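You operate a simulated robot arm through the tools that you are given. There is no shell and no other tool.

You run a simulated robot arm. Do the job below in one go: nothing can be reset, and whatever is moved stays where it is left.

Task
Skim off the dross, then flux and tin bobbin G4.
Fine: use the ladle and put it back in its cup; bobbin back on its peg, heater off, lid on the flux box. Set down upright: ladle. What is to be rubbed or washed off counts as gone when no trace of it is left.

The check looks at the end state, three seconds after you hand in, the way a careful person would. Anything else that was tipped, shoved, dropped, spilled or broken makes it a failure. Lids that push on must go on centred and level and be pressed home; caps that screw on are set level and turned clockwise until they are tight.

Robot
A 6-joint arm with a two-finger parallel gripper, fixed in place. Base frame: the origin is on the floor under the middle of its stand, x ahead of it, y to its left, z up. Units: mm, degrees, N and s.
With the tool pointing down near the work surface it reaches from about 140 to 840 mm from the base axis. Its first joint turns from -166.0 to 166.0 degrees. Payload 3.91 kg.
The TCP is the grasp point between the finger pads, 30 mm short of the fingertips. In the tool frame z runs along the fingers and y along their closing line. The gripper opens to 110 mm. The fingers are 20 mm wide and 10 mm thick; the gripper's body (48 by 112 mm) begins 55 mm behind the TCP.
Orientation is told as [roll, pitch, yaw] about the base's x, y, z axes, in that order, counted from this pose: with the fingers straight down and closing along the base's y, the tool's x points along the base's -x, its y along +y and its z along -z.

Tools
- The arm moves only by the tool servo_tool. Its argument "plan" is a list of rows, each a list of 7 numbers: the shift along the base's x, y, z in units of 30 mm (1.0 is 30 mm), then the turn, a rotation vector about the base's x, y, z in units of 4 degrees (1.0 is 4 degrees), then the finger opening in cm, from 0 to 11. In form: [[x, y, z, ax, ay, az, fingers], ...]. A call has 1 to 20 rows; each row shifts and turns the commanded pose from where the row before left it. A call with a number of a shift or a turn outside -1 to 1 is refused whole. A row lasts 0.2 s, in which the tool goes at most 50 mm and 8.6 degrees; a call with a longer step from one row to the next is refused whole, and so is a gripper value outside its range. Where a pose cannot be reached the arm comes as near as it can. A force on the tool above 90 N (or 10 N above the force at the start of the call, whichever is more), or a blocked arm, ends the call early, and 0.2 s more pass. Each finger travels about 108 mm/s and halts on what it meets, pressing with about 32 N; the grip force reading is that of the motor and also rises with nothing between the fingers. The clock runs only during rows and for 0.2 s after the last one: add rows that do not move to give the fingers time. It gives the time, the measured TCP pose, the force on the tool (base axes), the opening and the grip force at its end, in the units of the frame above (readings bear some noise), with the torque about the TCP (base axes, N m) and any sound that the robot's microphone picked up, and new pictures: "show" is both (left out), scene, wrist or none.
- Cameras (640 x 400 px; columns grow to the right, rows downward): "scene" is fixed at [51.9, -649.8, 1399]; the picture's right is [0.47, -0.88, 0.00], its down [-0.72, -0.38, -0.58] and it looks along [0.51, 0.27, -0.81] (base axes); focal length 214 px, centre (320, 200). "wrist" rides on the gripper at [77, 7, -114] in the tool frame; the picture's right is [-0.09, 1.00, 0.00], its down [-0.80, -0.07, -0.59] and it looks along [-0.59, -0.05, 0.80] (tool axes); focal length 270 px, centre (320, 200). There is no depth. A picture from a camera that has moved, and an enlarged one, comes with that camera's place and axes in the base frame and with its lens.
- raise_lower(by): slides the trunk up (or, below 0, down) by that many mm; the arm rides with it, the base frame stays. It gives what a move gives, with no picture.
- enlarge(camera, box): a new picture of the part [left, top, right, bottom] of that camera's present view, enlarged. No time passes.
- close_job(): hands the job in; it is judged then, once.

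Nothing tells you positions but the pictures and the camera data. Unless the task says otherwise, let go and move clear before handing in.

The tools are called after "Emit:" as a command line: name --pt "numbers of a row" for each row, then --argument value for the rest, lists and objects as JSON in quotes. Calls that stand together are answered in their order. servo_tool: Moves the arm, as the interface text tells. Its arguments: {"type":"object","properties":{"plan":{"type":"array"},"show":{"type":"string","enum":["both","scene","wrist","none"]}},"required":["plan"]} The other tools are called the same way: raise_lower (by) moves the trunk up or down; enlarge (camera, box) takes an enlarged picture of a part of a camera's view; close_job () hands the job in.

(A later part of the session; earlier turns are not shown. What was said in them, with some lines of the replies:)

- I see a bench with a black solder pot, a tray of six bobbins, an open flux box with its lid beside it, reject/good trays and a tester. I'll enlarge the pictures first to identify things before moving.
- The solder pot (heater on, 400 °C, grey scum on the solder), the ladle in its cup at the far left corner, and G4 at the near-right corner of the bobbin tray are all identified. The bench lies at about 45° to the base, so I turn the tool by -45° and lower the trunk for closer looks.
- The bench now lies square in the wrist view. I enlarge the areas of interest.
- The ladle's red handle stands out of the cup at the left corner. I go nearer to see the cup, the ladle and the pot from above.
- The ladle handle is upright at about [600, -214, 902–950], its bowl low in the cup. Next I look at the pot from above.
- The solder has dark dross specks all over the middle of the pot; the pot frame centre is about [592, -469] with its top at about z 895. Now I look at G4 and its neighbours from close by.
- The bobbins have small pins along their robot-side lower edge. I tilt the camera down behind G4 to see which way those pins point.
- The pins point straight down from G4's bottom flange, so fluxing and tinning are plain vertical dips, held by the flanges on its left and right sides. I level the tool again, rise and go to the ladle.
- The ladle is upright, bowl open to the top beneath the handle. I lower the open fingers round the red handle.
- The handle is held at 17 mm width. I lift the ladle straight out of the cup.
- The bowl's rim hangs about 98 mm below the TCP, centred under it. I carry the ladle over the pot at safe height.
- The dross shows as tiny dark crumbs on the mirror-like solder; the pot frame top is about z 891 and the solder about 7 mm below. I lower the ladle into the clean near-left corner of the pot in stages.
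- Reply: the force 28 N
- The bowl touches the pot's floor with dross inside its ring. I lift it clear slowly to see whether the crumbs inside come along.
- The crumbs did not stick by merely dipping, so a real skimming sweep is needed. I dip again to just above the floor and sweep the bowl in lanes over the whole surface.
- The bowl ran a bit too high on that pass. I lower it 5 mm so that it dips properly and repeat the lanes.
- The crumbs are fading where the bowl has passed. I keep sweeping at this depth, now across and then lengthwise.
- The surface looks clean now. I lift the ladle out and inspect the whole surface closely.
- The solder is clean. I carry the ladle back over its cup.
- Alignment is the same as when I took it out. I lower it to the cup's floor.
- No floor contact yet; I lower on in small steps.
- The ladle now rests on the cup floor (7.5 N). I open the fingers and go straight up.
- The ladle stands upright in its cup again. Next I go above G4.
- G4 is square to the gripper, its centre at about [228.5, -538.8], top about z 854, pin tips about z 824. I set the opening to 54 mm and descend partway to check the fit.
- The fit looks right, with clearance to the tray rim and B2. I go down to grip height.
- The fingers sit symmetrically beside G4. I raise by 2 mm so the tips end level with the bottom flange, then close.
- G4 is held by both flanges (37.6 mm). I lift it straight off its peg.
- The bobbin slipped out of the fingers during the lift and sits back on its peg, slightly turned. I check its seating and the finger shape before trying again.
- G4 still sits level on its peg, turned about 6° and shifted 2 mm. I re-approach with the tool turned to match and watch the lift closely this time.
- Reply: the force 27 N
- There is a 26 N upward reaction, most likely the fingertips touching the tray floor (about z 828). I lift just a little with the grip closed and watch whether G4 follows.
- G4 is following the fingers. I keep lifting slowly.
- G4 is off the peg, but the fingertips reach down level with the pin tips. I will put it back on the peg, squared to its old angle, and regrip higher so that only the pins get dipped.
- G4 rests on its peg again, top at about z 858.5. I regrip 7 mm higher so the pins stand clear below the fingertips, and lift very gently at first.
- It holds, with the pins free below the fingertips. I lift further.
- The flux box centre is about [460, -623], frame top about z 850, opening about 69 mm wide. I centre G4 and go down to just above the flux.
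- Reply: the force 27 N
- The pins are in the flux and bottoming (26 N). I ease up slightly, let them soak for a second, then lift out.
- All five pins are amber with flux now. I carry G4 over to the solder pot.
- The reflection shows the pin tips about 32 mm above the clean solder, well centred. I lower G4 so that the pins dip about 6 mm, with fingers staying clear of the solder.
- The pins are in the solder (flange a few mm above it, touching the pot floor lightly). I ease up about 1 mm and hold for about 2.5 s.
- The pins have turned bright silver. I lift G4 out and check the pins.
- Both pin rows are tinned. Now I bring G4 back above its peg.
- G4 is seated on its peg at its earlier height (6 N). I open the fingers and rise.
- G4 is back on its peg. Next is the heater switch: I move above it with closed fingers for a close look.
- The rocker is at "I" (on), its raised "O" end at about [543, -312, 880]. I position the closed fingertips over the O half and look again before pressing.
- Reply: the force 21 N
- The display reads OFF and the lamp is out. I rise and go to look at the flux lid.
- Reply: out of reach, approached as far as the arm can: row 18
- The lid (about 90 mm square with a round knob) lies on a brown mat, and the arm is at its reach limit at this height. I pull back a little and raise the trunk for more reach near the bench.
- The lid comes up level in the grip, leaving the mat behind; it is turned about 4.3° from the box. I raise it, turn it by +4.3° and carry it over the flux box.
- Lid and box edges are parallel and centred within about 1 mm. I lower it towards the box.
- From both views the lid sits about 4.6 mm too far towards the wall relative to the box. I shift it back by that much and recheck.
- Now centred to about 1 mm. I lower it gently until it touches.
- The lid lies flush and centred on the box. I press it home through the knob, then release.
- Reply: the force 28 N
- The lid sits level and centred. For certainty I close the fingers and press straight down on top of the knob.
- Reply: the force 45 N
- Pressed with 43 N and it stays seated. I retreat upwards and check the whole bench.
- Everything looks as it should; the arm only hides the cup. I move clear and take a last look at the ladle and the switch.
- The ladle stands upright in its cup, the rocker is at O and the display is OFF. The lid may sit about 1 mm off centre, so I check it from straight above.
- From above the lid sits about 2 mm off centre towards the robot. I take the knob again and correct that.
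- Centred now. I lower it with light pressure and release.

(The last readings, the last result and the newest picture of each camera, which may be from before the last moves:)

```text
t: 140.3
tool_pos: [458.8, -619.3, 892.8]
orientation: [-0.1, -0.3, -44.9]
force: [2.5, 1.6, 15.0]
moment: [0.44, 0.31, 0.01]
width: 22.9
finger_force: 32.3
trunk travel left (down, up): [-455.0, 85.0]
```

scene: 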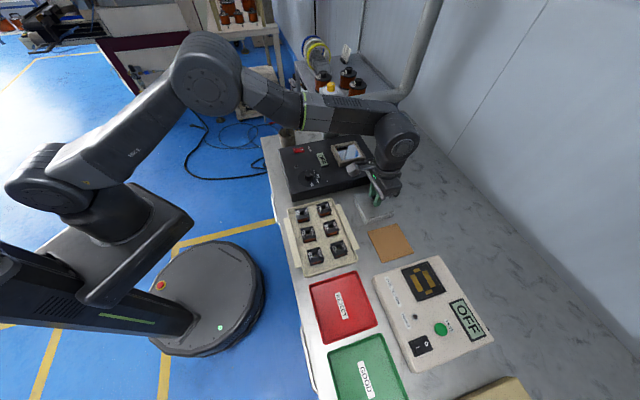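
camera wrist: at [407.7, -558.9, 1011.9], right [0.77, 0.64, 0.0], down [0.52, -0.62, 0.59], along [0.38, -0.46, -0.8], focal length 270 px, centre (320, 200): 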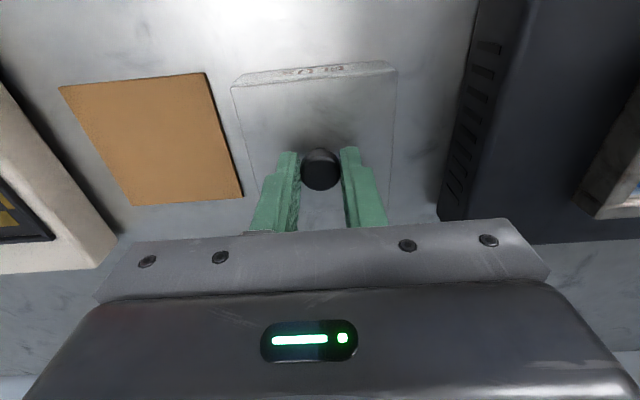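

Emit:
servo_tool --pt "0.012 -0.012 -0.04 0 0 0 0" --pt "0 0 0 0 0 0 0" --show "none"

Emit:
servo_tool --pt "-0.012 0.012 0.07 0 0 0 0" --pt "-0.02 0.02 0.04 0 0 0 0" --pt "0 0 0 0 0 0 2.6" --pt "0 0 0 0 0 0 3.6" --pt "0 0 0 0 0 0 5" --pt "0 0 0 0 0 0 5" --pt "0 0 0.5 0 0 0 5" --pt "0 0 0.9 0 0 0 5" --pt "0 0 0.9 0 0 0 5" --pt "0 0 0.9 0 0 0 5" --pt "0 0 0.9 0 0 0 5" --pt "0 0 0.9 0 0 0 5" --pt "0 0 0 0 0 0 5" --show "both"

Emit:
enlarge --camera "wrist" --box '[255, 35, 395, 155]'

Emit:
enlarge --camera "scene" --box '[345, 180, 405, 230]'

```text
t: 140.9
tool_pos: [457.8, -618.3, 892.3]
orientation: [-0.1, -0.3, -45.1]
force: [2.4, 2.9, 25.0]
moment: [0.28, 0.15, 0.02]
width: 22.3
finger_force: 31.9
trunk travel left (down, up): [-455.0, 85.0]
```

```text
t: 143.7
tool_pos: [455.8, -619.1, 1044.2]
orientation: [0.0, 0.1, -45.0]
force: [0.3, -0.8, 0.3]
moment: [-0.04, 0.0, -0.01]
width: 50.0
finger_force: 0.0
trunk travel left (down, up): [-455.0, 85.0]
camera wrist: at [406.9, -558.8, 1158.9], right [0.77, 0.64, 0.0], down [0.52, -0.62, 0.59], along [0.38, -0.46, -0.8], focal length 270 px, centre (320, 200)
```

scene: 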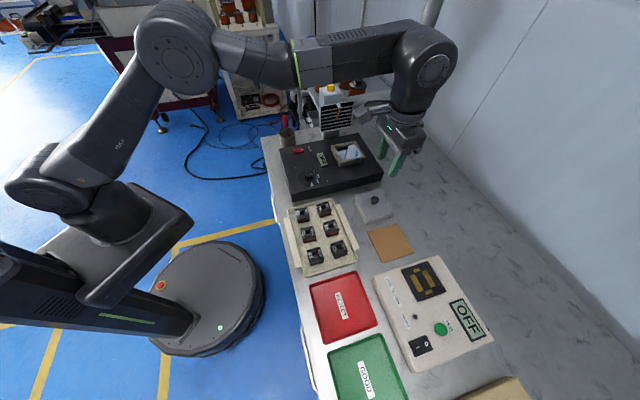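
wrist: 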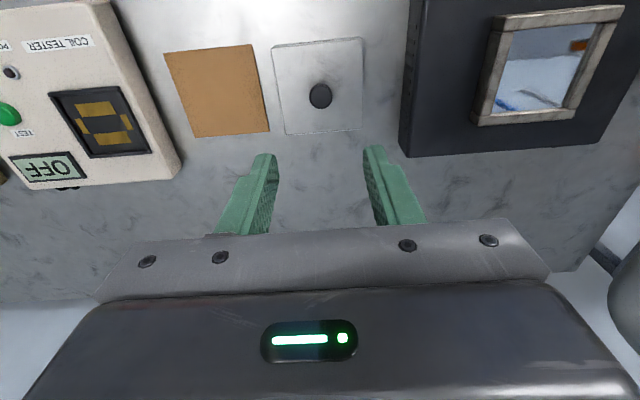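

```text
3.33 times, centred on (325, 95) of wrist
camera zoom: at [406.9, -558.8, 1158.9], right [0.77, 0.64, 0.0], down [0.52, -0.62, 0.59], along [0.38, -0.46, -0.8], focal length 901 px, centre (303, 550)
```

zoom: 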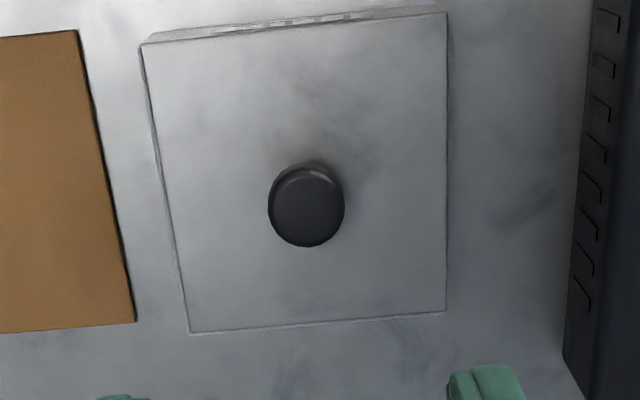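

```text
8.00 times, centred on (375, 205) of scene
camera zoom: at [51.9, -649.8, 1399.0], right [0.47, -0.88, 0.0], down [-0.72, -0.38, -0.58], along [0.51, 0.27, -0.81], focal length 1716 px, centre (-120, 160)
```

zoom: 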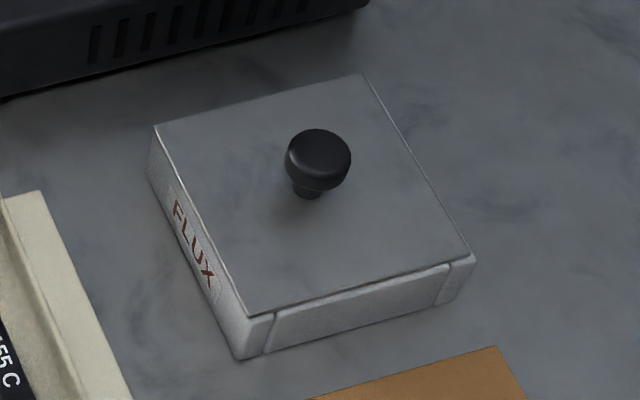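

The lid is now centred, level and pressed home. I move the arm clear and take one last look before handing in.

Emit:
servo_tool --pt "-0.5 0.6 0.3 0 0 0 5" --pt "-0.7 0.9 0.3 0 0 0 5" --pt "-0.7 0.9 0.3 0 0 0 5" --pt "-0.7 0.9 0.3 0 0 0 5" --pt "-0.7 0.9 0.3 0 0 0 5" --pt "-0.7 0.9 0.3 0 0 0 5" --pt "-0.7 0.9 0.3 0 0 0 5" --pt "-0.7 0.9 0.3 0 0 0 5" --pt "-0.5 0.7 0.3 0 0 0 5" --pt "0 0 0 0 0 0 5" --show "scene"

Emit:
enlarge --camera "scene" --box '[260, 95, 420, 195]'

Emit:
enlarge --camera "scene" --box '[270, 180, 430, 280]'

```text
t: 145.9
tool_pos: [277.9, -387.1, 1126.3]
orientation: [0.0, 0.0, -45.0]
force: [0.6, -0.5, -0.2]
moment: [-0.02, 0.04, 0.0]
width: 50.3
finger_force: 0.1
trunk travel left (down, up): [-455.0, 85.0]
```

scene: 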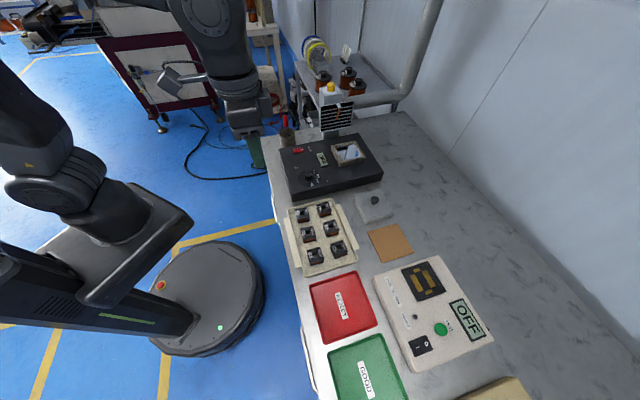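

```text
4.00 times, centred on (340, 145) of scene
camera zoom: at [51.9, -649.8, 1399.0], right [0.47, -0.88, 0.0], down [-0.72, -0.38, -0.58], along [0.51, 0.27, -0.81], focal length 858 px, centre (240, 420)
```

zoom: 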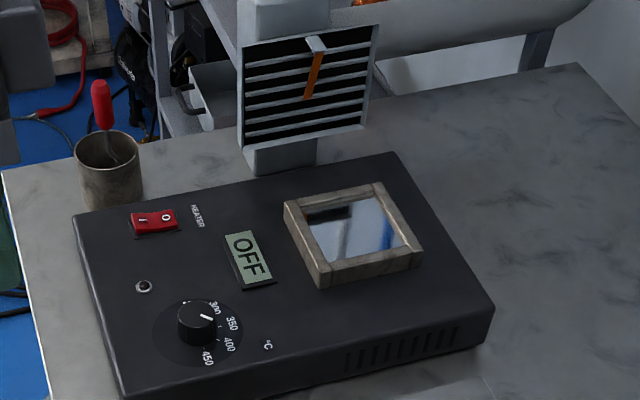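

```text
4.00 times, centred on (350, 230) of scene
camera zoom: at [51.9, -649.8, 1399.0], right [0.47, -0.88, 0.0], down [-0.72, -0.38, -0.58], along [0.51, 0.27, -0.81], focal length 858 px, centre (200, 80)
```

zoom: 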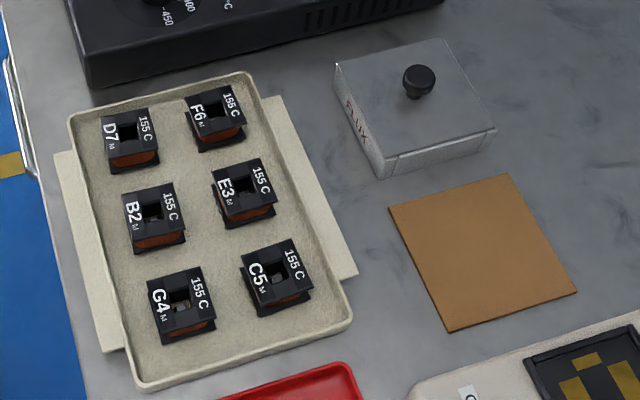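

The bench looks finished. The solder is clean, the ladle stands upright in its cup, and G4 is tinned and back on its peg. The heater reads OFF and the lid sits level on the flux box. The arm is clear, so I hand the job in.

Emit:
close_job

```text
The job is handed in.
```

The job is handed in. The dross is off the solder and bobbin G4 is fluxed, tinned and back on its peg.

- **Dross:** I swept the surface with the ladle until no specks showed in the pictures. The ladle is back in its cup, standing upright.
- **G4:** Both rows of pins look tinned. It slipped from the grip on the first lift and dropped back onto its peg, turned by about 6°. I squared it up and regripped it, and it went back close to its starting place, off by about 2–3 mm.
- **Heater:** The switch is at O, the display reads OFF and the lamp is out.
- **Flux lid:** It ended up about 2 mm off centre the first time, so I lifted it and set it again. It now looks level and centred to about 1 mm, and I pressed it down with about 25 N.

The lid's brown mat is still on the bench where it was. I saw nothing else moved, tipped or spilled.
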